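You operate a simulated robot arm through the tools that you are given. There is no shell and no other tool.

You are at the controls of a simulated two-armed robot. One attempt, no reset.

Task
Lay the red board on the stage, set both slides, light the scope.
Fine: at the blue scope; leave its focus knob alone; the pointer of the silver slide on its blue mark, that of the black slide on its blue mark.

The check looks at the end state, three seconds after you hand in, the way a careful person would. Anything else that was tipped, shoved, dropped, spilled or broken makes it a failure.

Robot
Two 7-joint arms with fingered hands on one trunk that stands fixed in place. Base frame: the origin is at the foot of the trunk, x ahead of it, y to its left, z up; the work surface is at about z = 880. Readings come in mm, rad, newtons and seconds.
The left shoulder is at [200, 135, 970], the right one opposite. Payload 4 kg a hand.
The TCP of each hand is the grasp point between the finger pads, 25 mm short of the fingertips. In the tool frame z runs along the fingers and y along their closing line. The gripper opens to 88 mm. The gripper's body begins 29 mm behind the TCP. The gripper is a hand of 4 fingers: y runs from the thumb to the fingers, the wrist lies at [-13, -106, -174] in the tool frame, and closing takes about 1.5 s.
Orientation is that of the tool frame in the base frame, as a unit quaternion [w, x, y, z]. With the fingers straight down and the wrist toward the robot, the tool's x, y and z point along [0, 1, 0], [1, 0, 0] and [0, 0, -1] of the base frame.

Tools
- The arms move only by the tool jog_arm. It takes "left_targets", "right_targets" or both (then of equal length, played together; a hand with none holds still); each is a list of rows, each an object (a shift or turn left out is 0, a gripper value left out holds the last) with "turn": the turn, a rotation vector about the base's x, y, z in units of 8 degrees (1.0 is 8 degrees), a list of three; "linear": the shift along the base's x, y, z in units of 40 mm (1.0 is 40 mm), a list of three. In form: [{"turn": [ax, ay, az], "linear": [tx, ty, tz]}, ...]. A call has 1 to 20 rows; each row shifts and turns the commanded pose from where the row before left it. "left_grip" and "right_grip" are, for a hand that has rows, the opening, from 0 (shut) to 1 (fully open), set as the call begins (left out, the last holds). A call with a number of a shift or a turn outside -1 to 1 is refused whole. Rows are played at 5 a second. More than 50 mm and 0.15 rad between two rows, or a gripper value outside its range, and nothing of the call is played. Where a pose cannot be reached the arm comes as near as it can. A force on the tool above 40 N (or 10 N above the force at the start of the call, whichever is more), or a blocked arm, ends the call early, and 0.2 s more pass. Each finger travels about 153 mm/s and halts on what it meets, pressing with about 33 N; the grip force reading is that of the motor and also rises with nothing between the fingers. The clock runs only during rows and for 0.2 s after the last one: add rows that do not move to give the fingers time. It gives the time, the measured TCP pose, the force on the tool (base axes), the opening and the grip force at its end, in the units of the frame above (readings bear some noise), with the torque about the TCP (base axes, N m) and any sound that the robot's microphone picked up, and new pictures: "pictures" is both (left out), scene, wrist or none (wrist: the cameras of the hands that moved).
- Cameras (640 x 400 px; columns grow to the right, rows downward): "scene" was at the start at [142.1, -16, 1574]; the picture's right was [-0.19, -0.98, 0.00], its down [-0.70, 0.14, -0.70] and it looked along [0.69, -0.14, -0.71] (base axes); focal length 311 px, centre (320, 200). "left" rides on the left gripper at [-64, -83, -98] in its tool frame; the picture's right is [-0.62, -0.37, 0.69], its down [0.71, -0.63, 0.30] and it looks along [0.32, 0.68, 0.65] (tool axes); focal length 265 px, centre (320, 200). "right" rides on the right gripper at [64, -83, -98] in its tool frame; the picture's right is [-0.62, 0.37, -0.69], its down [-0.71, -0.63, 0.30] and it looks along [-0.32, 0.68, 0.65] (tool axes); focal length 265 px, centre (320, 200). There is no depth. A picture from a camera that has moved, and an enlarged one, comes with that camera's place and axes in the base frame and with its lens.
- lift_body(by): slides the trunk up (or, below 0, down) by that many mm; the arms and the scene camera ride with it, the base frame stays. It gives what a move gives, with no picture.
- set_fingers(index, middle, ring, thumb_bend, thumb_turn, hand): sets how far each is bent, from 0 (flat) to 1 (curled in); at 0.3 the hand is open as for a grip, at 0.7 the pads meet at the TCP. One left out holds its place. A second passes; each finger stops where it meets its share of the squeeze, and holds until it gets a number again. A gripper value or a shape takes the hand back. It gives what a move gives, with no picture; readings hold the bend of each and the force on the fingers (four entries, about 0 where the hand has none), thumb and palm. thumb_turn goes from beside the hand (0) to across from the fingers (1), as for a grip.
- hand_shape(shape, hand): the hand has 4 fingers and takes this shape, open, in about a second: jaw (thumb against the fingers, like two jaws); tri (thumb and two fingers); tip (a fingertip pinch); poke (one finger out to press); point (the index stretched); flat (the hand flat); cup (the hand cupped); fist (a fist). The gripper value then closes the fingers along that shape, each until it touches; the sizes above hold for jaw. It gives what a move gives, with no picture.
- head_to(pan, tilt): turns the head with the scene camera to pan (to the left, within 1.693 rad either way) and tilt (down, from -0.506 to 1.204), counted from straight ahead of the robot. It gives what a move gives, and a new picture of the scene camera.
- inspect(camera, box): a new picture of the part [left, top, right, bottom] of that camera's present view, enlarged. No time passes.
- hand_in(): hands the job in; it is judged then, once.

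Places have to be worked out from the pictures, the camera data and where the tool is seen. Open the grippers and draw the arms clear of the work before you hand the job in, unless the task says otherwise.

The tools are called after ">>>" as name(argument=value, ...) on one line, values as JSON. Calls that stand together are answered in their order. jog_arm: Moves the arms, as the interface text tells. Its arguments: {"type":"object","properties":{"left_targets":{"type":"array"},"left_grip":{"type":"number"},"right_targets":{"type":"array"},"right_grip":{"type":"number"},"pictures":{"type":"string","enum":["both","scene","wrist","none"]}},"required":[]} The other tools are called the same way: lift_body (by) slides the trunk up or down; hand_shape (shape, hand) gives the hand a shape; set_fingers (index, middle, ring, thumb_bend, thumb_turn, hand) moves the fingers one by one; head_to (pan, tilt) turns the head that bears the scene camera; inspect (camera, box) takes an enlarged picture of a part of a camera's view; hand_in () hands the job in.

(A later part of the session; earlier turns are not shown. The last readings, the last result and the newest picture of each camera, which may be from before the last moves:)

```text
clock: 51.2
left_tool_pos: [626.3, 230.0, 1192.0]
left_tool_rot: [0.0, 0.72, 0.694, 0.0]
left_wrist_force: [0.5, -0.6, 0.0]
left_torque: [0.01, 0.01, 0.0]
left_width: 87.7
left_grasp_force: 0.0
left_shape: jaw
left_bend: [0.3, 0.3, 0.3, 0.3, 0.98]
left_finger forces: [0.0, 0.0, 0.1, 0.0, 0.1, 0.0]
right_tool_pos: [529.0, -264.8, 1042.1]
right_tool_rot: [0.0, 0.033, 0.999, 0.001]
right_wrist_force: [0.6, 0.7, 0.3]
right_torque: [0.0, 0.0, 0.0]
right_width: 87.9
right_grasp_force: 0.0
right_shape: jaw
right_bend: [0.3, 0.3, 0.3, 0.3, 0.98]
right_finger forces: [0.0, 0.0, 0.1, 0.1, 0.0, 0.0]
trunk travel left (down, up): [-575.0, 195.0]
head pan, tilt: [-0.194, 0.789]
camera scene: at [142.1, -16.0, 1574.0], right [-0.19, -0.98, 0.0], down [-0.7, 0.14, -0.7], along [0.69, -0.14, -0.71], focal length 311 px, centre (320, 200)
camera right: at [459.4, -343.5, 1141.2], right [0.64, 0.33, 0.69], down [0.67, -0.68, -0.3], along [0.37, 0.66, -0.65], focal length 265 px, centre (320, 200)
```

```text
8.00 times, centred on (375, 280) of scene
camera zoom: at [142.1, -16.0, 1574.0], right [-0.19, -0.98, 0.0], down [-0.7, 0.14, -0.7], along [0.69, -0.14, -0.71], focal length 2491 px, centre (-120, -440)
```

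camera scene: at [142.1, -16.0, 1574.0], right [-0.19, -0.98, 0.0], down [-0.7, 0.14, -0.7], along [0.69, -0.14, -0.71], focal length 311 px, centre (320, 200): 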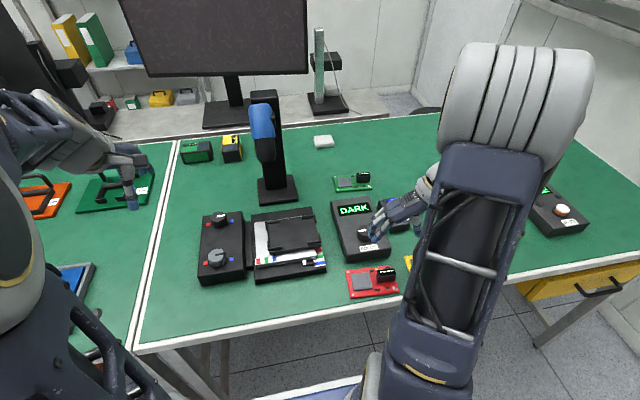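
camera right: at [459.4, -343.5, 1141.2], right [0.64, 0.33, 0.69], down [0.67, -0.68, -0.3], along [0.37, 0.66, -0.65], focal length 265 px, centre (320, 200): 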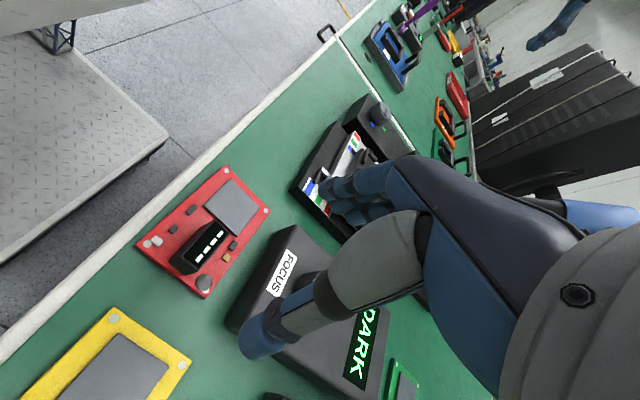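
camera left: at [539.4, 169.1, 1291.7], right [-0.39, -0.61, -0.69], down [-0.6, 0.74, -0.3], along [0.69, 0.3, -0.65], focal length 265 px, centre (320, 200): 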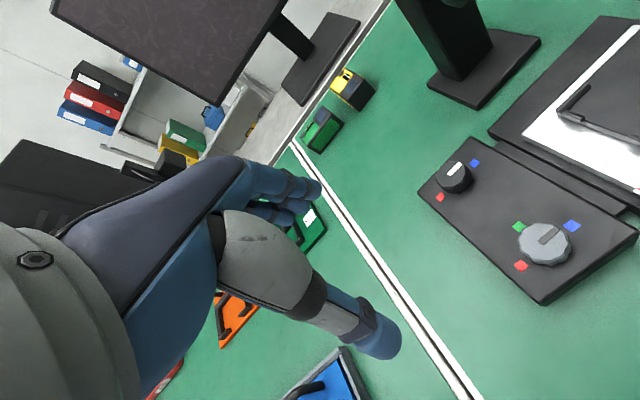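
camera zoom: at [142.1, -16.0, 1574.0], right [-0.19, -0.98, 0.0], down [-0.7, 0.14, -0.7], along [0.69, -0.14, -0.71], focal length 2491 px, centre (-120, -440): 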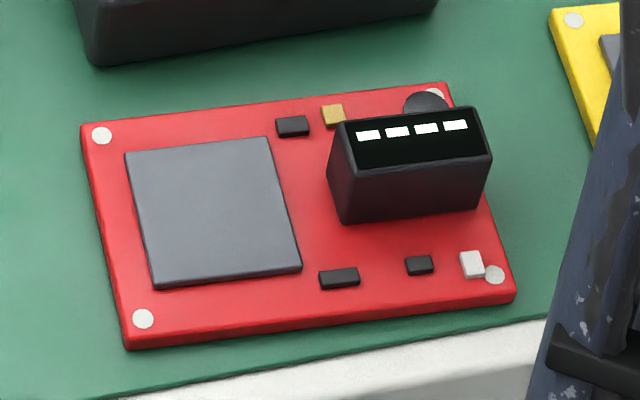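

Triangulating the block puts it at about 18 mm (x) by 41 mm (y) by 31 mm tall, centred at (505,-252), with its top at about z 917. The board centre is about (507,-217) with a yaw of -3.65°. Before gripping, I'll part-close the right hand in the air to see how the thumb and fingers line up.

>>> jog_arm(right_targets=[{"linear": [0, 0, 0]}, {"linear": [0, 0, 0]}, {"linear": [0, 0, 0]}, {"linear": [0, 0, 0]}, {"linear": [0, 0, 0]}], right_grip=0.45, pictures="both")

>>> inspect(camera="scene", box=[350, 160, 450, 250])

>>> inspect(camera="right", box=[220, 140, 460, 370])

```text
clock: 52.4
left_tool_pos: [624.9, 231.5, 1192.1]
left_tool_rot: [0.0, 0.72, 0.694, 0.0]
left_wrist_force: [-0.5, -0.6, 0.4]
left_torque: [0.0, 0.0, 0.01]
left_width: 87.5
left_grasp_force: 0.0
left_shape: jaw
left_bend: [0.3, 0.3, 0.3, 0.3, 0.98]
left_finger forces: [0.1, 0.0, 0.0, 0.0, 0.0, 0.0]
right_tool_pos: [528.7, -265.3, 1041.9]
right_tool_rot: [0.0, 0.034, 0.999, 0.0]
right_wrist_force: [-0.5, 0.3, 0.5]
right_torque: [-0.03, 0.0, 0.01]
right_width: 40.0
right_grasp_force: 0.1
right_shape: jaw
right_bend: [0.74, 0.46, 0.43, 0.71, 1.0]
right_finger forces: [0.0, 0.0, 0.0, 0.1, 0.0, 0.1]
trunk travel left (down, up): [-575.0, 195.0]
head pan, tilt: [-0.194, 0.789]
camera scene: at [142.1, -16.0, 1574.0], right [-0.19, -0.98, 0.0], down [-0.7, 0.14, -0.7], along [0.69, -0.14, -0.71], focal length 311 px, centre (320, 200)
camera right: at [459.3, -343.4, 1141.3], right [0.64, 0.33, 0.69], down [0.67, -0.68, -0.3], along [0.37, 0.66, -0.65], focal length 265 px, centre (320, 200)
```

scene: 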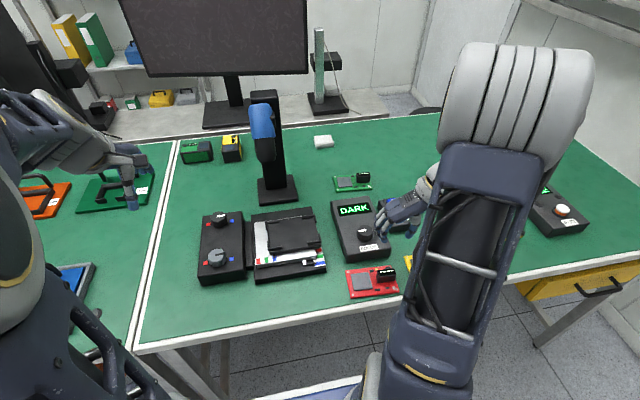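
right: 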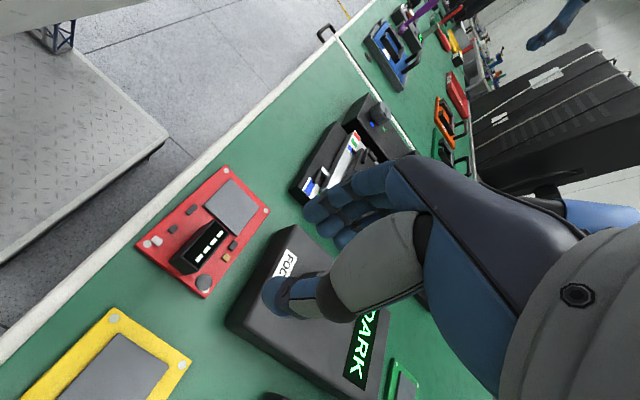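

```text
4.44 times, centred on (400, 205) of scene
camera zoom: at [142.1, -16.0, 1574.0], right [-0.19, -0.98, 0.0], down [-0.7, 0.14, -0.7], along [0.69, -0.14, -0.71], focal length 1384 px, centre (-36, 178)
```

zoom: 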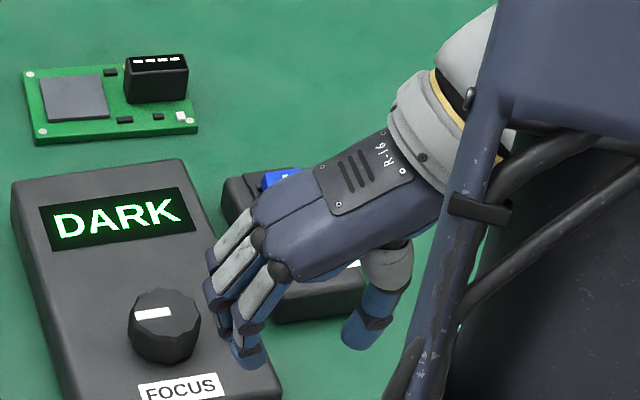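

```text
1.74 times, centred on (340, 255) of right
camera zoom: at [459.3, -343.4, 1141.3], right [0.64, 0.33, 0.69], down [0.67, -0.68, -0.3], along [0.37, 0.66, -0.65], focal length 462 px, centre (285, 104)
```

zoom: 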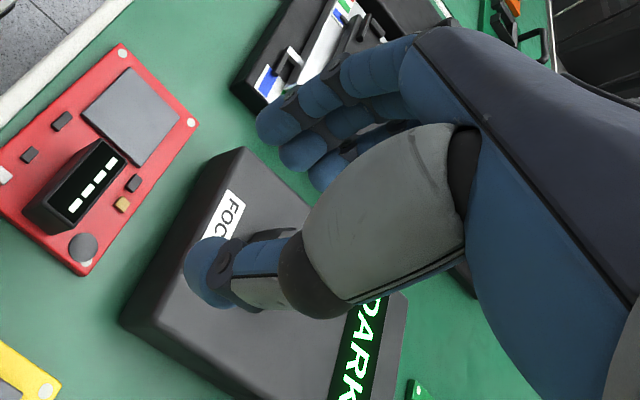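

I need to know which finger opposes the thumb at the TCP, so I'll zoom in on the fingertips.

>>> inspect(camera="scene", box=[376, 208, 420, 248])

```text
10.00 times, centred on (398, 228) of scene
camera zoom: at [142.1, -16.0, 1574.0], right [-0.19, -0.98, 0.0], down [-0.7, 0.14, -0.7], along [0.69, -0.14, -0.71], focal length 3114 px, centre (-460, -80)
```

zoom: 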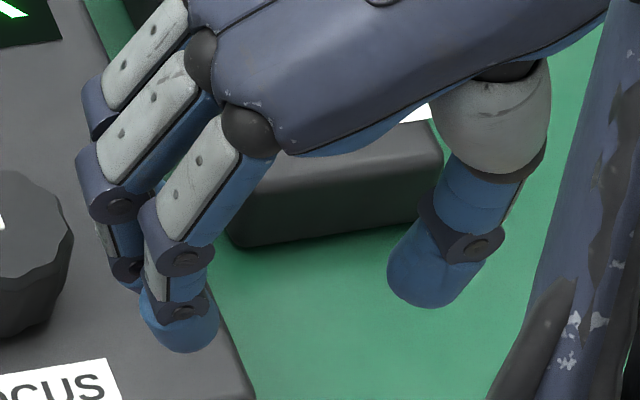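

The index finger directly opposes the thumb in the TCP plane, and the middle and ring fingers sit beside them at +x. An index-thumb pinch on the block is therefore clean. I'll move above the block at (505,-251.5) with a 66 mm opening and come down to z about 985 to check.

>>> jog_arm(right_targets=[{"linear": [-0.3, 0.17, 0]}, {"linear": [-0.3, 0.17, 0]}, {"linear": [0, 0, -0.7]}, {"linear": [0, 0, -0.7]}, {"linear": [0, 0, 0]}], right_grip=0.75, pictures="both")

>>> inspect(camera="right", box=[180, 130, 420, 360])

>>> inspect(camera="scene", box=[335, 235, 431, 305])

```text
clock: 53.6
left_tool_pos: [624.3, 229.9, 1192.2]
left_tool_rot: [0.0, 0.72, 0.694, 0.0]
left_wrist_force: [1.2, -0.3, -0.2]
left_torque: [0.03, 0.0, 0.06]
left_width: 87.5
left_grasp_force: 0.2
left_shape: jaw
left_bend: [0.3, 0.3, 0.3, 0.3, 0.98]
left_finger forces: [0.0, 0.1, 0.0, 0.1, 0.0, 0.0]
right_tool_pos: [506.2, -251.4, 987.5]
right_tool_rot: [0.0, 0.034, 0.999, -0.001]
right_wrist_force: [-1.0, 0.0, -0.3]
right_torque: [-0.01, -0.03, -0.03]
right_width: 65.8
right_grasp_force: 0.0
right_shape: jaw
right_bend: [0.27, 0.36, 0.33, 0.54, 0.99]
right_finger forces: [0.0, 0.0, 0.0, 0.0, 0.1, 0.1]
trunk travel left (down, up): [-575.0, 195.0]
head pan, tilt: [-0.194, 0.789]
camera scene: at [142.1, -16.0, 1574.0], right [-0.19, -0.98, 0.0], down [-0.7, 0.14, -0.7], along [0.69, -0.14, -0.71], focal length 311 px, centre (320, 200)
camera right: at [436.1, -329.5, 1085.3], right [0.64, 0.33, 0.69], down [0.67, -0.68, -0.3], along [0.37, 0.66, -0.65], focal length 265 px, centre (320, 200)
```

scene: 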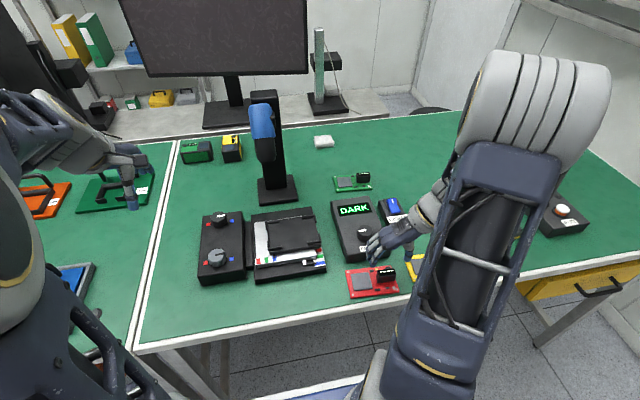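
right: 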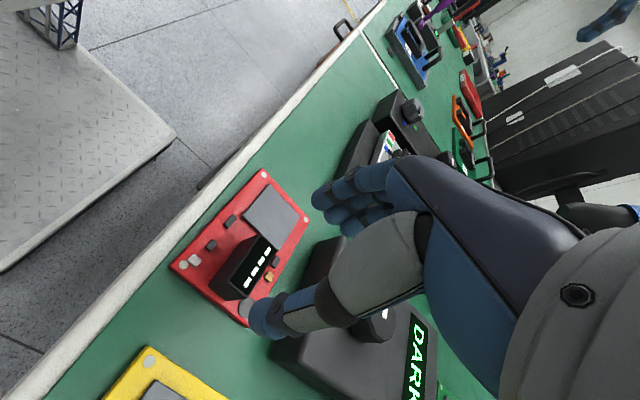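

```text
1.74 times, centred on (300, 245) of right
camera zoom: at [436.1, -329.5, 1085.3], right [0.64, 0.33, 0.69], down [0.67, -0.68, -0.3], along [0.37, 0.66, -0.65], focal length 462 px, centre (355, 122)
```

zoom: 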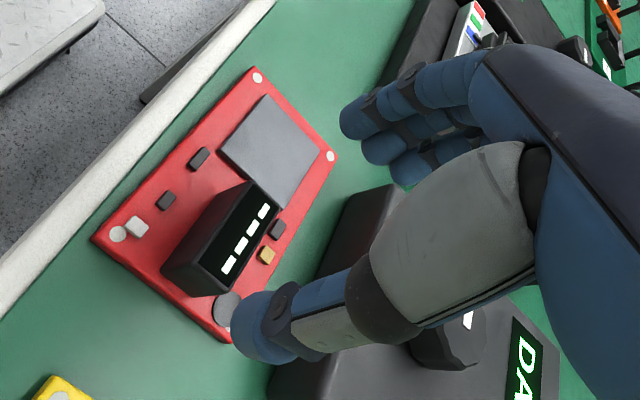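

```text
5.71 times, centred on (383, 270) of scene
camera zoom: at [142.1, -16.0, 1574.0], right [-0.19, -0.98, 0.0], down [-0.7, 0.14, -0.7], along [0.69, -0.14, -0.71], focal length 1780 px, centre (-40, -200)
```

zoom: 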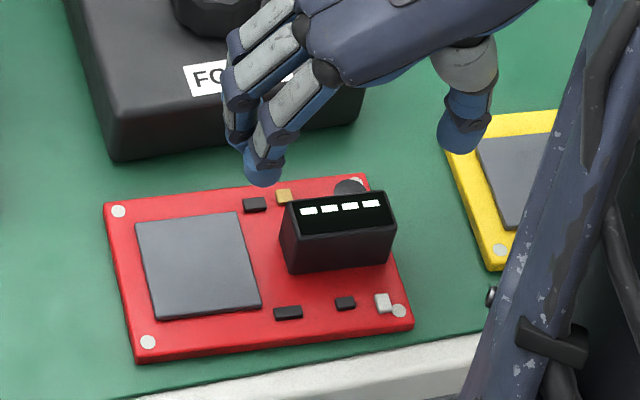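

The thumb and index straddle the block, and the scene and wrist cameras agree to within a few mm. I'll lower to z about 924 and check clearances before closing.

>>> jog_arm(right_targets=[{"linear": [0.03, 0, -0.53]}, {"linear": [0, 0, -0.53]}, {"linear": [0, 0, -0.53]}, {"linear": [0, 0, 0]}], pictures="both")

>>> inspect(camera="right", box=[180, 130, 420, 360])

>>> inspect(camera="scene", box=[335, 245, 419, 305])

```text
clock: 54.6
left_tool_pos: [625.7, 229.8, 1193.0]
left_tool_rot: [0.0, 0.719, 0.695, -0.001]
left_wrist_force: [0.2, -0.4, -0.3]
left_torque: [0.01, 0.03, 0.0]
left_width: 87.4
left_grasp_force: 0.1
left_shape: jaw
left_bend: [0.3, 0.3, 0.3, 0.3, 0.98]
left_finger forces: [0.0, 0.1, 0.1, 0.0, 0.0, 0.0]
right_tool_pos: [506.1, -252.6, 923.0]
right_tool_rot: [0.0, 0.034, 0.999, -0.001]
right_wrist_force: [-0.3, 0.1, -0.4]
right_torque: [0.01, -0.02, -0.02]
right_width: 66.0
right_grasp_force: 0.0
right_shape: jaw
right_bend: [0.27, 0.36, 0.33, 0.54, 0.99]
right_finger forces: [0.1, 0.0, 0.0, 0.0, 0.1, 0.1]
trunk travel left (down, up): [-575.0, 195.0]
head pan, tilt: [-0.194, 0.789]
camera scene: at [142.1, -16.0, 1574.0], right [-0.19, -0.98, 0.0], down [-0.7, 0.14, -0.7], along [0.69, -0.14, -0.71], focal length 311 px, centre (320, 200)
camera right: at [436.6, -330.1, 1022.1], right [0.64, 0.33, 0.69], down [0.67, -0.68, -0.3], along [0.37, 0.66, -0.65], focal length 265 px, centre (320, 200)
```

scene: 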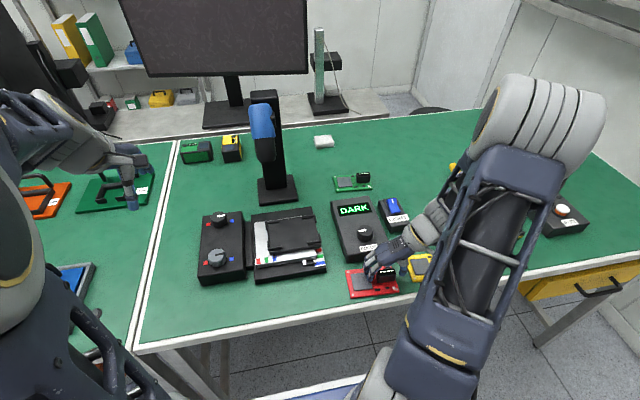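
right: 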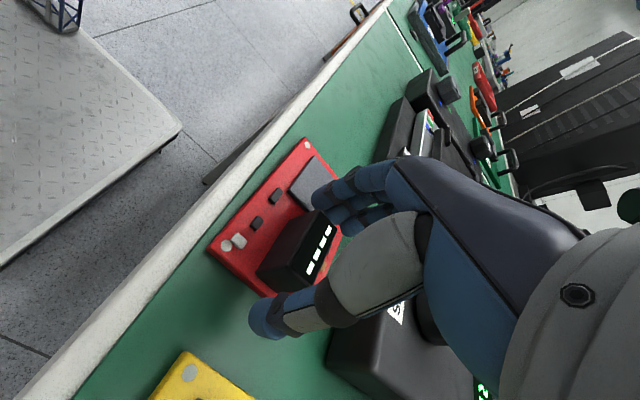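

```text
1.74 times, centred on (300, 245) of right
camera zoom: at [436.6, -330.1, 1022.1], right [0.64, 0.33, 0.69], down [0.67, -0.68, -0.3], along [0.37, 0.66, -0.65], focal length 462 px, centre (355, 122)
```

zoom: 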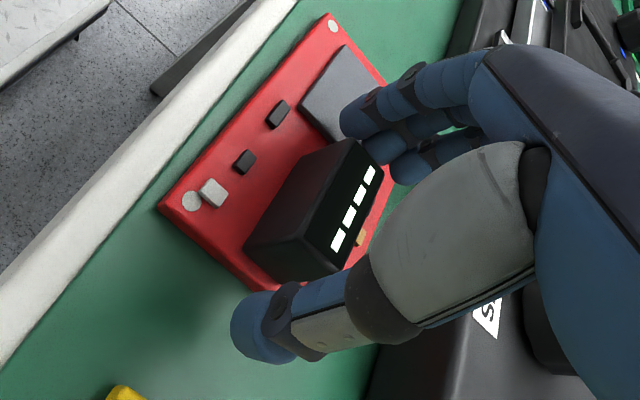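

```text
6.67 times, centred on (377, 275) of scene
camera zoom: at [142.1, -16.0, 1574.0], right [-0.19, -0.98, 0.0], down [-0.7, 0.14, -0.7], along [0.69, -0.14, -0.71], focal length 2076 px, centre (-60, -300)
```

zoom: 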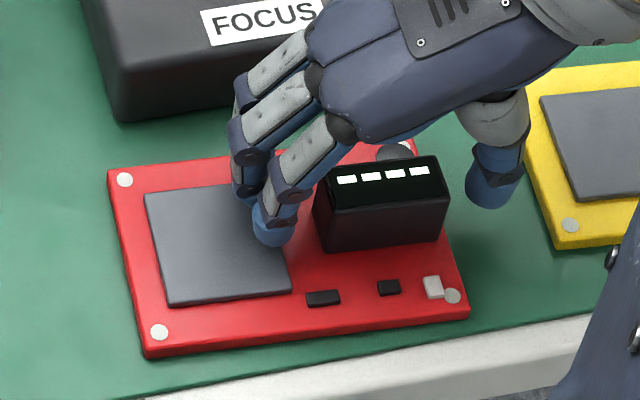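

The tip midpoint matches the block centre to within 1–2 mm, and there is no contact force. Closing the pinch on the block.

>>> jog_arm(right_targets=[{"linear": [0, 0, 0]}, {"linear": [0, 0, 0]}, {"linear": [0, 0, 0]}, {"linear": [0, 0, 0]}, {"linear": [0, 0, 0]}, {"linear": [0, 0, 0]}, {"linear": [0, 0, 0]}, {"linear": [0, 0, 0]}], right_grip=0, pictures="both")

>>> inspect(camera="scene", box=[335, 245, 419, 305])

>>> inspect(camera="right", box=[180, 130, 420, 360])

```text
clock: 56.4
left_tool_pos: [625.6, 230.2, 1193.2]
left_tool_rot: [0.0, 0.72, 0.694, -0.001]
left_wrist_force: [-0.7, -0.2, -0.2]
left_torque: [-0.02, -0.02, -0.01]
left_width: 87.6
left_grasp_force: 0.0
left_shape: jaw
left_bend: [0.3, 0.3, 0.3, 0.3, 0.98]
left_finger forces: [0.0, 0.0, 0.0, 0.1, 0.1, 0.0]
right_tool_pos: [506.6, -251.3, 924.2]
right_tool_rot: [0.0, 0.034, 0.999, 0.0]
right_wrist_force: [-1.0, -0.4, 0.4]
right_torque: [-0.01, 0.0, 0.02]
right_width: 38.1
right_grasp_force: 32.8
right_shape: jaw
right_bend: [0.74, 0.46, 0.51, 0.72, 1.0]
right_finger forces: [18.3, 10.2, 0.1, 0.0, 29.0, 0.0]
trunk travel left (down, up): [-575.0, 195.0]
head pan, tilt: [-0.194, 0.789]
camera scene: at [142.2, -16.0, 1574.0], right [-0.19, -0.98, 0.0], down [-0.7, 0.14, -0.7], along [0.69, -0.14, -0.71], focal length 311 px, centre (320, 200)
camera right: at [436.5, -330.2, 1022.2], right [0.64, 0.33, 0.69], down [0.67, -0.68, -0.3], along [0.37, 0.66, -0.65], focal length 265 px, centre (320, 200)
```

scene: 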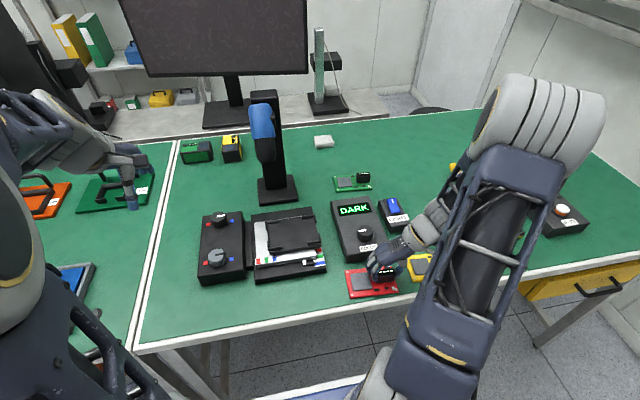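
right: 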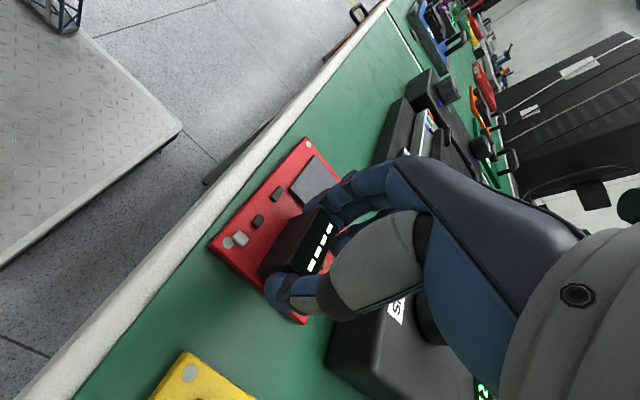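

```text
6.67 times, centred on (377, 275) of scene
camera zoom: at [142.2, -16.0, 1574.0], right [-0.19, -0.98, 0.0], down [-0.7, 0.14, -0.7], along [0.69, -0.14, -0.71], focal length 2076 px, centre (-60, -300)
```

zoom: 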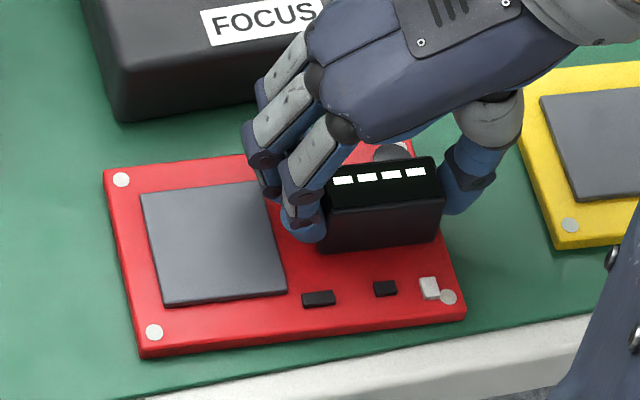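

```text
1.74 times, centred on (300, 245) of right
camera zoom: at [436.5, -330.2, 1022.2], right [0.64, 0.33, 0.69], down [0.67, -0.68, -0.3], along [0.37, 0.66, -0.65], focal length 462 px, centre (355, 122)
```

zoom: 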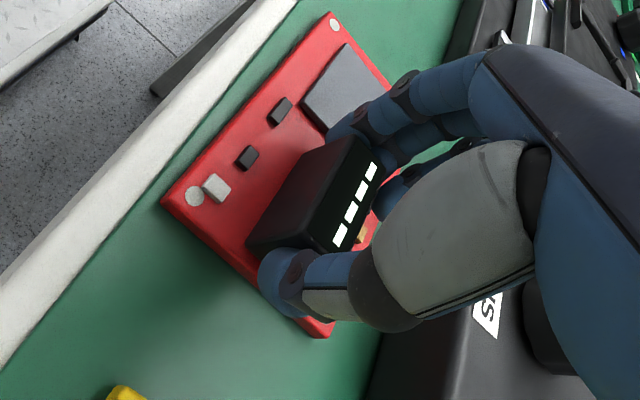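

The grip is firm (thumb 29 N, index and middle 28 N, 38 mm width) and the board barely shifted. I'll lift straight up 80 mm and look.

>>> jog_arm(right_targets=[{"linear": [0, 0, 0.25]}, {"linear": [0, 0, 0.25]}, {"linear": [0, 0, 0.5]}, {"linear": [0, 0, 0.5]}, {"linear": [0, 0, 0.5]}, {"linear": [0, 0, 0]}], pictures="both")

>>> inspect(camera="scene", box=[335, 215, 431, 285])

>>> inspect(camera="right", box=[180, 130, 420, 360])

```text
clock: 57.8
left_tool_pos: [626.2, 230.4, 1192.3]
left_tool_rot: [0.0, 0.719, 0.695, 0.0]
left_wrist_force: [-0.3, 0.1, -0.3]
left_torque: [-0.01, -0.01, 0.04]
left_width: 87.7
left_grasp_force: 0.1
left_shape: jaw
left_bend: [0.3, 0.3, 0.3, 0.3, 0.98]
left_finger forces: [0.0, 0.1, 0.1, 0.1, 0.0, 0.0]
right_tool_pos: [507.6, -251.0, 1001.5]
right_tool_rot: [0.0, 0.035, 0.999, 0.0]
right_wrist_force: [0.7, 0.3, -0.9]
right_torque: [-0.01, -0.03, -0.01]
right_width: 38.2
right_grasp_force: 32.9
right_shape: jaw
right_bend: [0.74, 0.46, 0.51, 0.73, 1.0]
right_finger forces: [18.7, 10.5, 0.1, 0.1, 29.1, 0.0]
trunk travel left (down, up): [-575.0, 195.0]
head pan, tilt: [-0.194, 0.789]
camera scene: at [142.2, -16.1, 1573.9], right [-0.19, -0.98, 0.0], down [-0.7, 0.14, -0.7], along [0.69, -0.14, -0.71], focal length 311 px, centre (320, 200)
camera right: at [436.8, -329.4, 1100.4], right [0.64, 0.33, 0.69], down [0.67, -0.68, -0.3], along [0.37, 0.66, -0.65], focal length 265 px, centre (320, 200)
```

scene: 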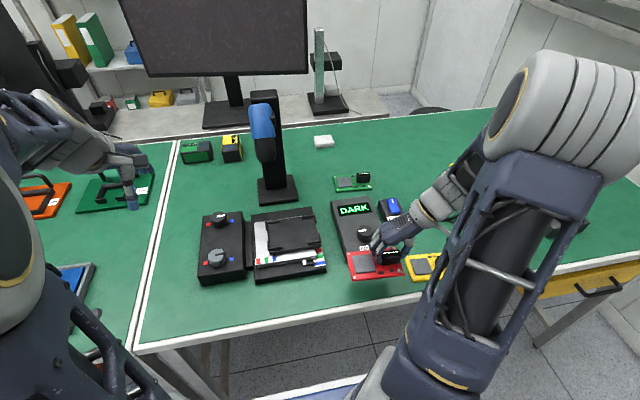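
right: 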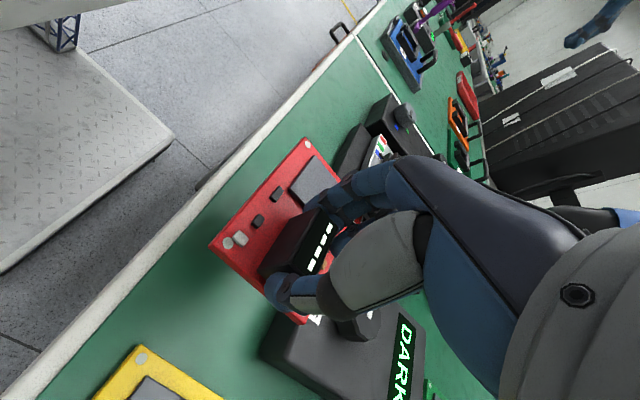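

```text
5.71 times, centred on (383, 250) of scene
camera zoom: at [142.2, -16.1, 1573.9], right [-0.19, -0.98, 0.0], down [-0.7, 0.14, -0.7], along [0.69, -0.14, -0.71], focal length 1780 px, centre (-40, -86)
```

zoom: 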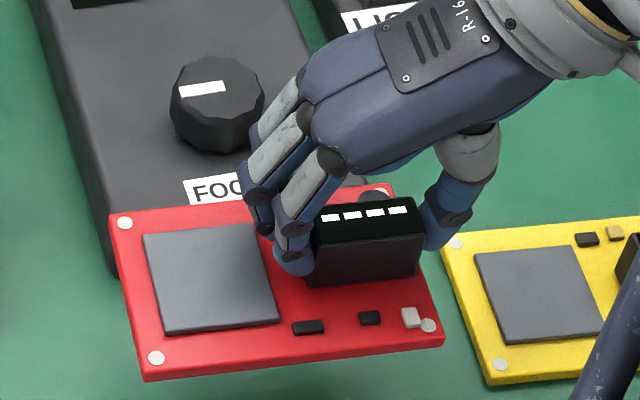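

```text
1.74 times, centred on (300, 245) of right
camera zoom: at [436.8, -329.4, 1100.4], right [0.64, 0.33, 0.69], down [0.67, -0.68, -0.3], along [0.37, 0.66, -0.65], focal length 462 px, centre (355, 122)
```

zoom: 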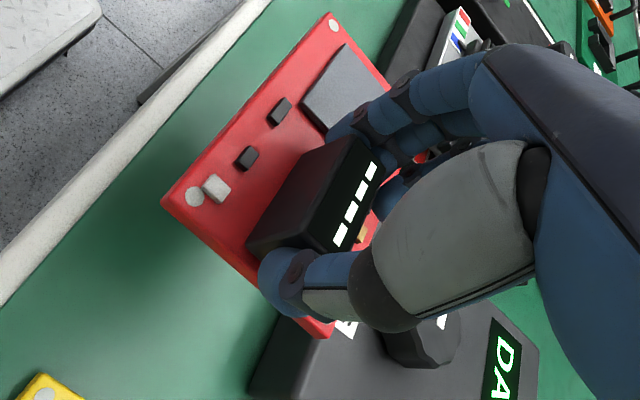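

The board hangs level and fixed in the hand. Next I'll measure the pocket of the moved stage from the scene camera and see what the left camera shows.

>>> inspect(camera="scene", box=[258, 208, 330, 262])

>>> inspect(camera="left", box=[480, 0, 640, 200])

```text
7.41 times, centred on (294, 235) of scene
camera zoom: at [142.2, -16.1, 1573.9], right [-0.19, -0.98, 0.0], down [-0.7, 0.14, -0.7], along [0.69, -0.14, -0.71], focal length 2307 px, centre (513, -59)
```

zoom: 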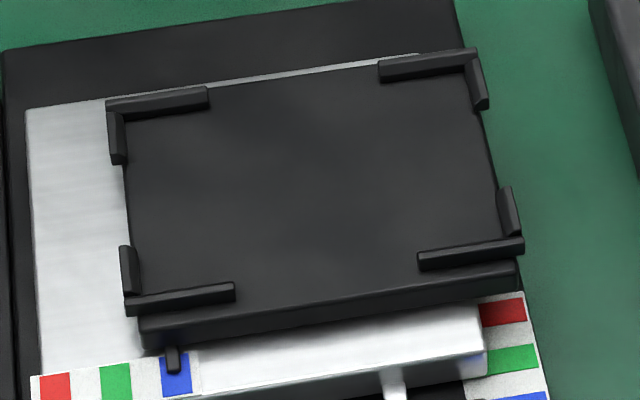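

```text
2.00 times, centred on (560, 100) of left
camera zoom: at [539.5, 169.0, 1291.7], right [-0.39, -0.61, -0.69], down [-0.6, 0.74, -0.3], along [0.69, 0.3, -0.65], focal length 531 px, centre (-160, 400)
```

zoom: 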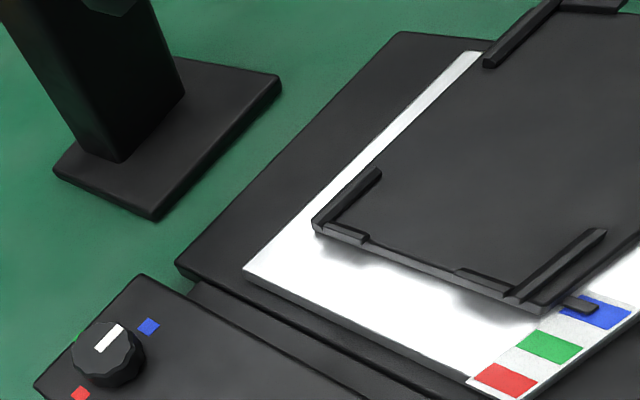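

By scene measurement the pocket is about 125x84 mm, centred near (656,-45) with yaw about 0. The scope head's tip is at about (802,-7,1073), so it is clear of the hand. I'll lift higher, carry the board over and rotate it by about 3.8° to hover above the stage.

>>> jog_arm(right_targets=[{"linear": [0, 0, 0.85]}, {"linear": [0, 0, 0.82]}, {"turn": [0, 0, 0.06], "linear": [0.473, 0.5375, 0]}, {"turn": [0, 0, 0.06], "linear": [0.473, 0.5375, 0]}, {"turn": [0, 0, 0.06], "linear": [0.473, 0.5375, 0]}, {"turn": [0, 0, 0.06], "linear": [0.473, 0.5375, 0]}, {"turn": [0, 0, 0.06], "linear": [0.473, 0.5375, 0]}, {"turn": [0, 0, 0.06], "linear": [0.473, 0.5375, 0]}, {"turn": [0, 0, 0.06], "linear": [0.473, 0.5375, 0]}, {"turn": [0, 0, 0.06], "linear": [0.473, 0.5375, 0]}, {"linear": [0, 0, 0]}], pictures="both")

>>> inspect(camera="scene", box=[245, 175, 341, 262])

>>> inspect(camera="right", box=[140, 90, 400, 340])

```text
clock: 60.2
left_tool_pos: [625.1, 230.8, 1194.1]
left_tool_rot: [0.0, 0.719, 0.695, 0.001]
left_wrist_force: [0.1, -0.5, -0.3]
left_torque: [0.03, 0.0, -0.03]
left_width: 87.6
left_grasp_force: 0.0
left_shape: jaw
left_bend: [0.3, 0.3, 0.3, 0.3, 0.98]
left_finger forces: [0.1, 0.0, 0.0, 0.0, 0.1, 0.0]
right_tool_pos: [659.3, -78.1, 1069.1]
right_tool_rot: [0.0, 0.0, 1.0, 0.0]
right_wrist_force: [0.2, 0.2, -0.9]
right_torque: [-0.04, -0.03, 0.01]
right_width: 38.1
right_grasp_force: 33.0
right_shape: jaw
right_bend: [0.74, 0.46, 0.51, 0.73, 1.0]
right_finger forces: [18.6, 10.6, 0.0, 0.1, 29.0, 0.1]
trunk travel left (down, up): [-575.0, 195.0]
head pan, tilt: [-0.194, 0.789]
camera scene: at [142.1, -16.0, 1574.0], right [-0.19, -0.98, 0.0], down [-0.7, 0.14, -0.7], along [0.69, -0.14, -0.71], focal length 311 px, centre (320, 200)
camera right: at [593.8, -162.0, 1167.9], right [0.62, 0.37, 0.69], down [0.71, -0.63, -0.3], along [0.33, 0.68, -0.65], focal length 265 px, centre (320, 200)
```

scene: 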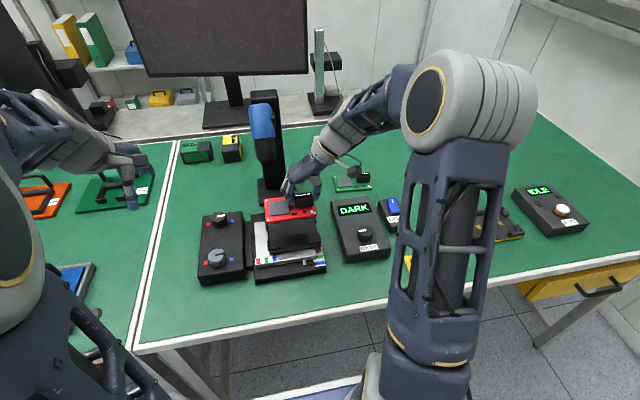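
right: 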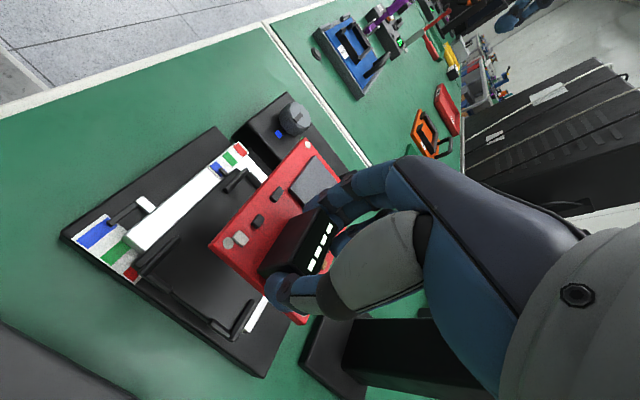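

```text
4.60 times, centred on (293, 218) of scene
camera zoom: at [142.1, -16.0, 1574.0], right [-0.19, -0.98, 0.0], down [-0.7, 0.14, -0.7], along [0.69, -0.14, -0.71], focal length 1432 px, centre (444, 115)
```

zoom: 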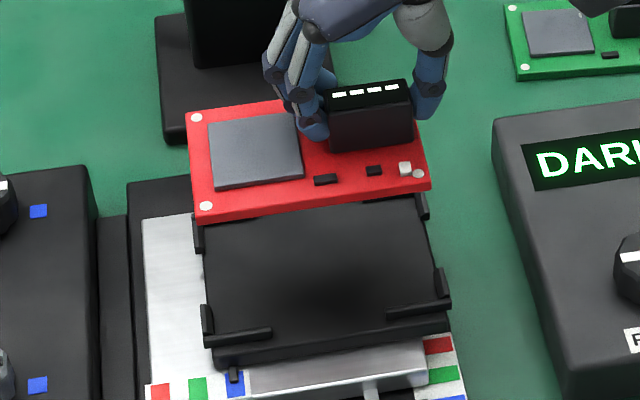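

```text
1.60 times, centred on (270, 215) of right
camera zoom: at [593.8, -162.0, 1167.9], right [0.62, 0.37, 0.69], down [0.71, -0.63, -0.3], along [0.33, 0.68, -0.65], focal length 425 px, centre (400, 176)
```

zoom: 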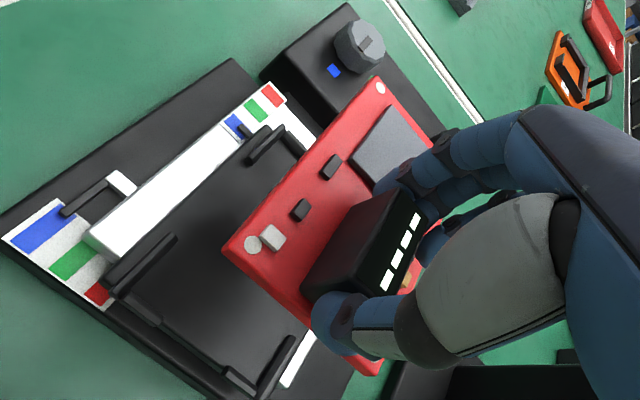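

The wrist camera now sees both the stage brackets and the board. I'll zoom in for precise relative measurement.

>>> inspect(camera="right", box=[190, 150, 310, 345])

>>> inspect(camera="right", box=[195, 130, 335, 250])

>>> inspect(camera="scene", box=[275, 188, 335, 232])

```text
2.05 times, centred on (250, 248) of right
camera zoom: at [593.8, -162.0, 1167.9], right [0.62, 0.37, 0.69], down [0.71, -0.63, -0.3], along [0.33, 0.68, -0.65], focal length 544 px, centre (464, 103)
```

zoom: 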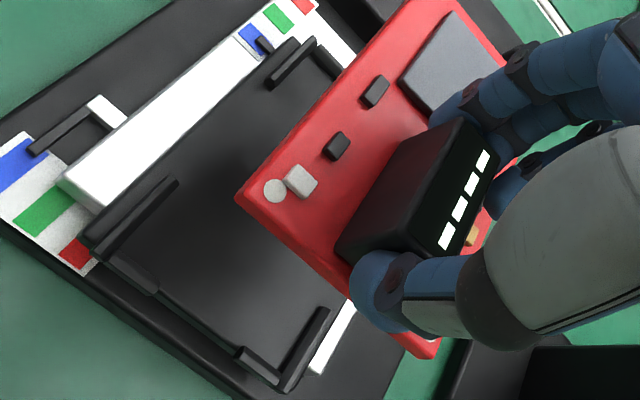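

```text
3.33 times, centred on (265, 190) of right
camera zoom: at [593.8, -162.0, 1167.9], right [0.62, 0.37, 0.69], down [0.71, -0.63, -0.3], along [0.33, 0.68, -0.65], focal length 885 px, centre (503, 233)
```

zoom: 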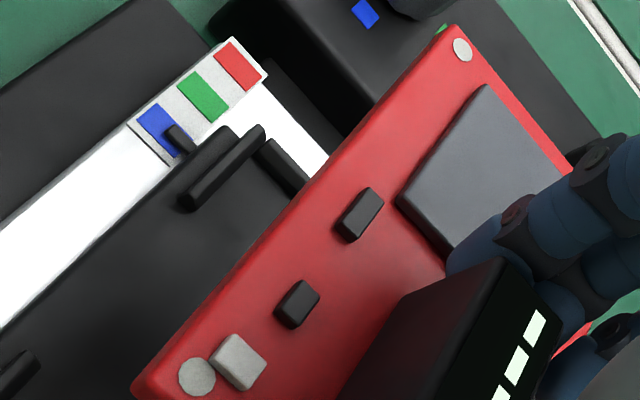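

```text
9.09 times, centred on (305, 210) of scene
camera zoom: at [142.1, -16.0, 1574.0], right [-0.19, -0.98, 0.0], down [-0.7, 0.14, -0.7], along [0.69, -0.14, -0.71], focal length 2831 px, centre (456, 109)
```

zoom: 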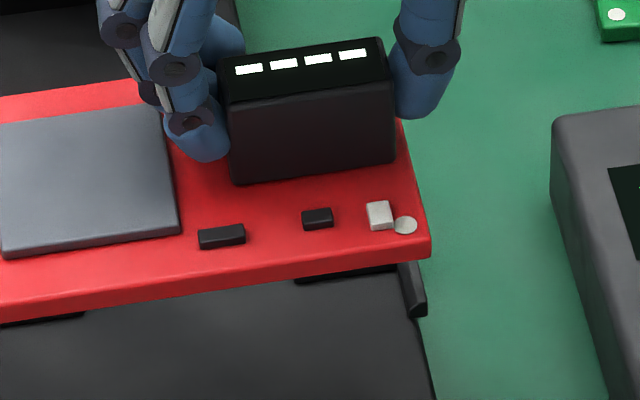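

Relative measurement suggests the board is roughly 3 mm too far in x. Height uncertainty limits this, so I'll descend to about 12–15 mm above the brackets and measure again there.

>>> jog_arm(right_targets=[{"linear": [-0.05, 0, -0.55]}, {"linear": [0, 0, -0.55]}, {"linear": [0, 0, -0.5]}, {"linear": [0, 0, 0]}], pictures="both")

>>> inspect(camera="scene", box=[258, 195, 330, 255])

>>> inspect(camera="right", box=[190, 130, 340, 345])

>>> inspect(camera="left", box=[500, 0, 640, 180])

```text
clock: 61.2
left_tool_pos: [625.1, 230.4, 1193.9]
left_tool_rot: [0.0, 0.719, 0.695, 0.0]
left_wrist_force: [0.3, 0.3, -1.6]
left_torque: [0.03, -0.03, -0.04]
left_width: 87.7
left_grasp_force: 0.1
left_shape: jaw
left_bend: [0.3, 0.3, 0.3, 0.3, 0.98]
left_finger forces: [0.0, 0.0, 0.0, 0.1, 0.0, 0.0]
right_tool_pos: [655.8, -79.5, 1004.6]
right_tool_rot: [0.001, 0.0, 1.0, -0.001]
right_wrist_force: [-0.2, 0.6, -1.9]
right_torque: [0.01, 0.0, 0.0]
right_width: 37.8
right_grasp_force: 33.3
right_shape: jaw
right_bend: [0.74, 0.46, 0.51, 0.73, 1.0]
right_finger forces: [18.5, 10.5, 0.0, 0.1, 29.0, 0.0]
trunk travel left (down, up): [-575.0, 195.0]
head pan, tilt: [-0.194, 0.789]
camera scene: at [142.1, -16.0, 1574.0], right [-0.19, -0.98, 0.0], down [-0.7, 0.14, -0.7], along [0.69, -0.14, -0.71], focal length 311 px, centre (320, 200)
camera right: at [591.2, -162.1, 1103.1], right [0.62, 0.37, 0.69], down [0.71, -0.63, -0.3], along [0.33, 0.68, -0.65], focal length 265 px, centre (320, 200)
```

scene: 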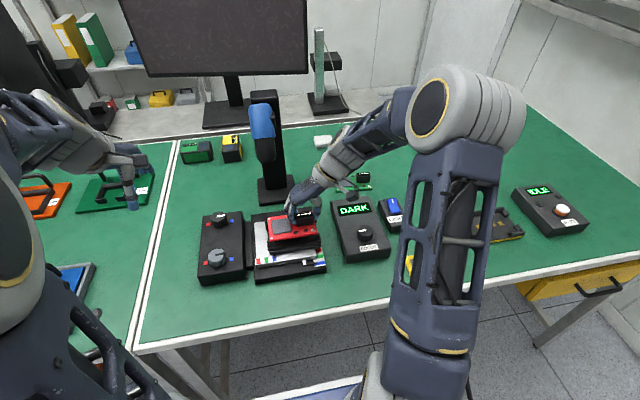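
right: 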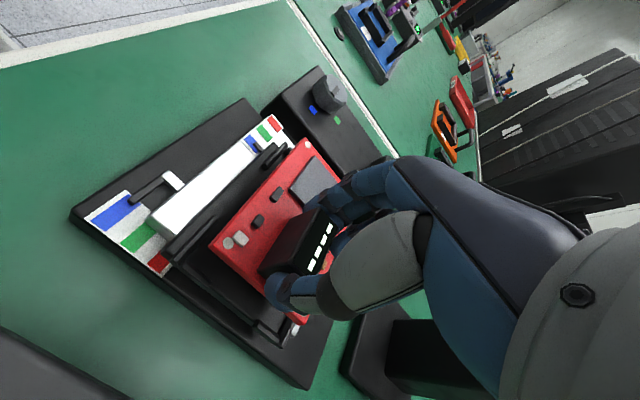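

```text
6.67 times, centred on (294, 225) of scene
camera zoom: at [142.1, -16.0, 1574.0], right [-0.19, -0.98, 0.0], down [-0.7, 0.14, -0.7], along [0.69, -0.14, -0.71], focal length 2076 px, centre (493, 33)
```

zoom: 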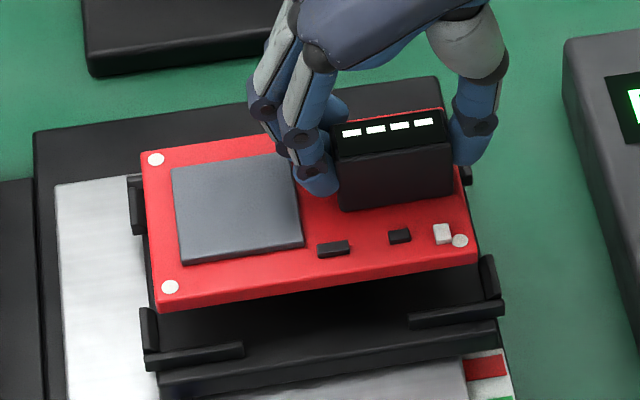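

```text
1.86 times, centred on (265, 238) of right
camera zoom: at [591.2, -162.1, 1103.1], right [0.62, 0.37, 0.69], down [0.71, -0.63, -0.3], along [0.33, 0.68, -0.65], focal length 494 px, centre (422, 130)
```

zoom: 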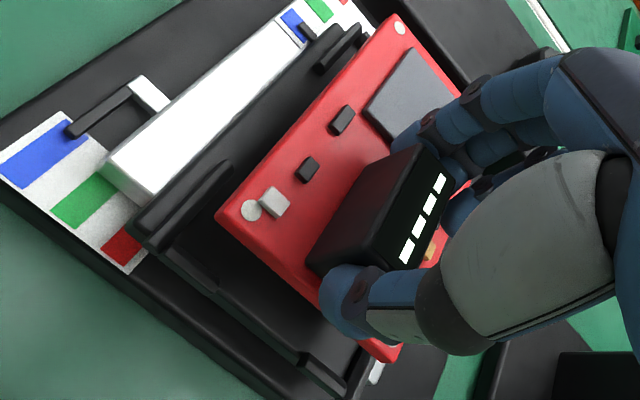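

```text
2.22 times, centred on (570, 90) of left
camera zoom: at [539.5, 169.1, 1291.8], right [-0.39, -0.61, -0.69], down [-0.6, 0.74, -0.3], along [0.69, 0.3, -0.65], focal length 590 px, centre (-236, 444)
```

zoom: 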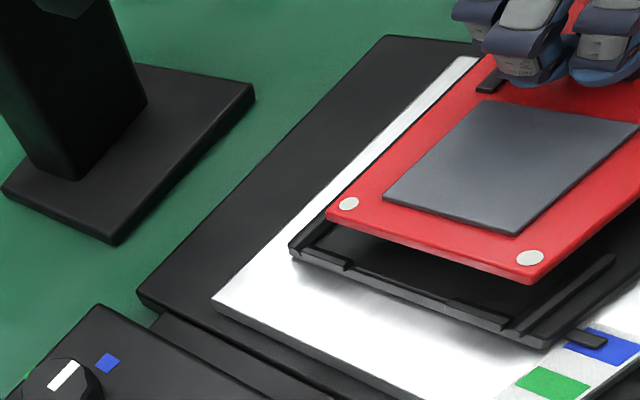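

The scene and left cameras triangulate the bracket tops at z≈946 and the held board's top at z≈976, which suggests the board is about 5 mm short in x. The right wrist view seems to disagree, so I'll zoom in on the brackets to sort that out before lowering.

>>> inspect(camera="right", box=[180, 190, 270, 290])

>>> inspect(camera="right", box=[240, 120, 330, 190])

>>> inspect(camera="right", box=[230, 270, 330, 350])

>>> inspect(camera="scene", box=[294, 215, 330, 245])

>>> inspect(camera="scene", box=[260, 215, 300, 250])

```text
4.00 times, centred on (225, 240) of right
camera zoom: at [591.2, -162.1, 1103.1], right [0.62, 0.37, 0.69], down [0.71, -0.63, -0.3], along [0.33, 0.68, -0.65], focal length 1062 px, centre (700, 40)
```

zoom: 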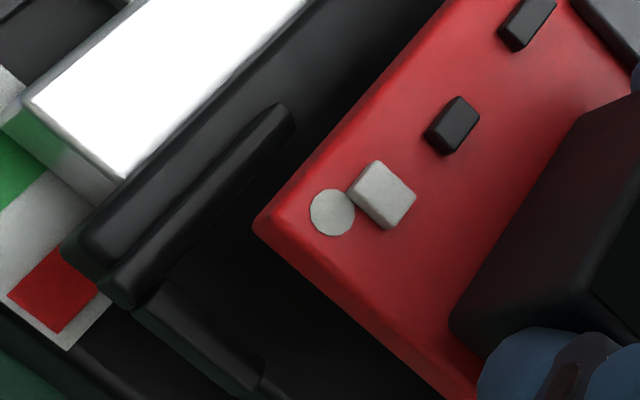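

```text
5.71 times, centred on (285, 155) of right
camera zoom: at [591.2, -162.1, 1103.1], right [0.62, 0.37, 0.69], down [0.71, -0.63, -0.3], along [0.33, 0.68, -0.65], focal length 1517 px, centre (520, 457)
```

zoom: 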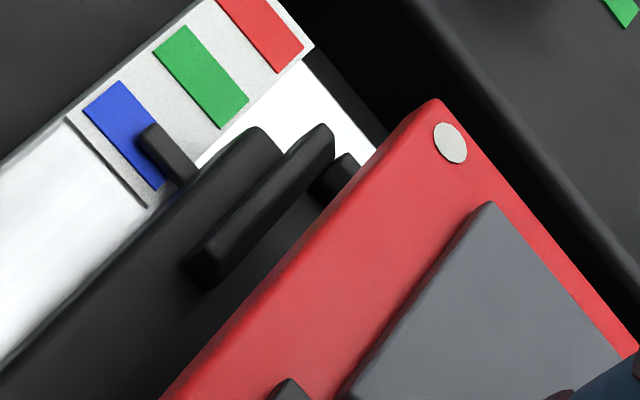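

```text
5.00 times, centred on (280, 310) of right
camera zoom: at [591.2, -162.1, 1103.1], right [0.62, 0.37, 0.69], down [0.71, -0.63, -0.3], along [0.33, 0.68, -0.65], focal length 1327 px, centre (520, -350)
```

zoom: 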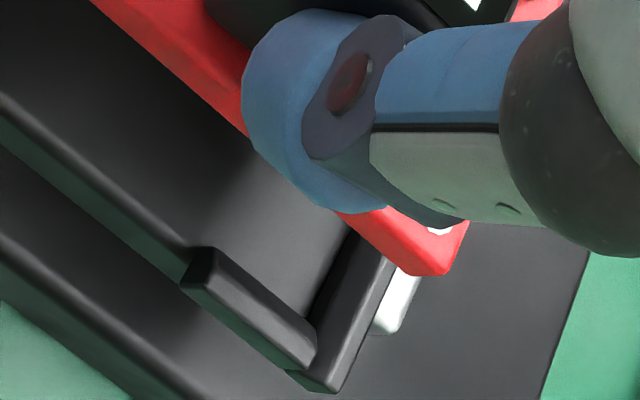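

```text
13.33 times, centred on (312, 230) of scene
camera zoom: at [142.1, -16.0, 1574.0], right [-0.19, -0.98, 0.0], down [-0.7, 0.14, -0.7], along [0.69, -0.14, -0.71], focal length 4152 px, centre (427, -200)
```

zoom: 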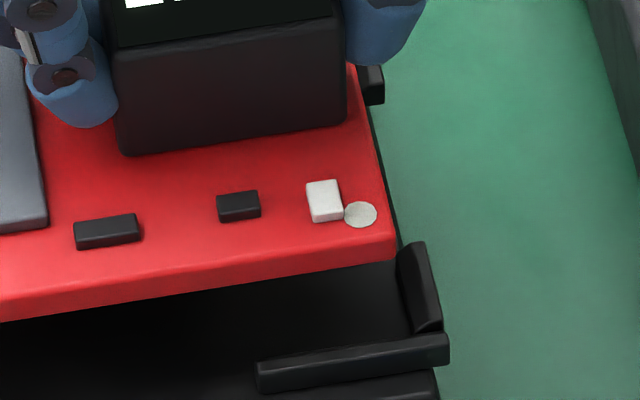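

```text
11.43 times, centred on (280, 232) of scene
camera zoom: at [142.1, -16.0, 1574.0], right [-0.19, -0.98, 0.0], down [-0.7, 0.14, -0.7], along [0.69, -0.14, -0.71], focal length 3559 px, centre (777, -171)
```

zoom: 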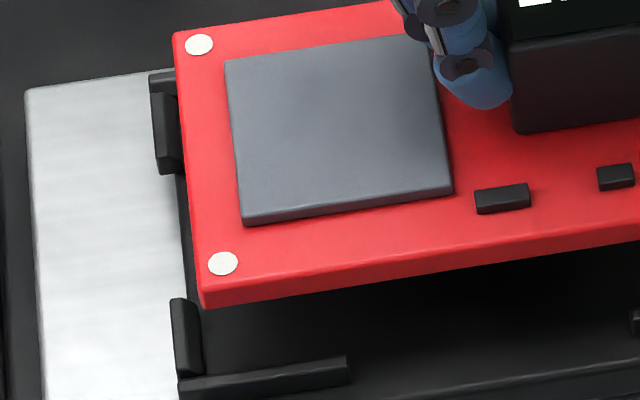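

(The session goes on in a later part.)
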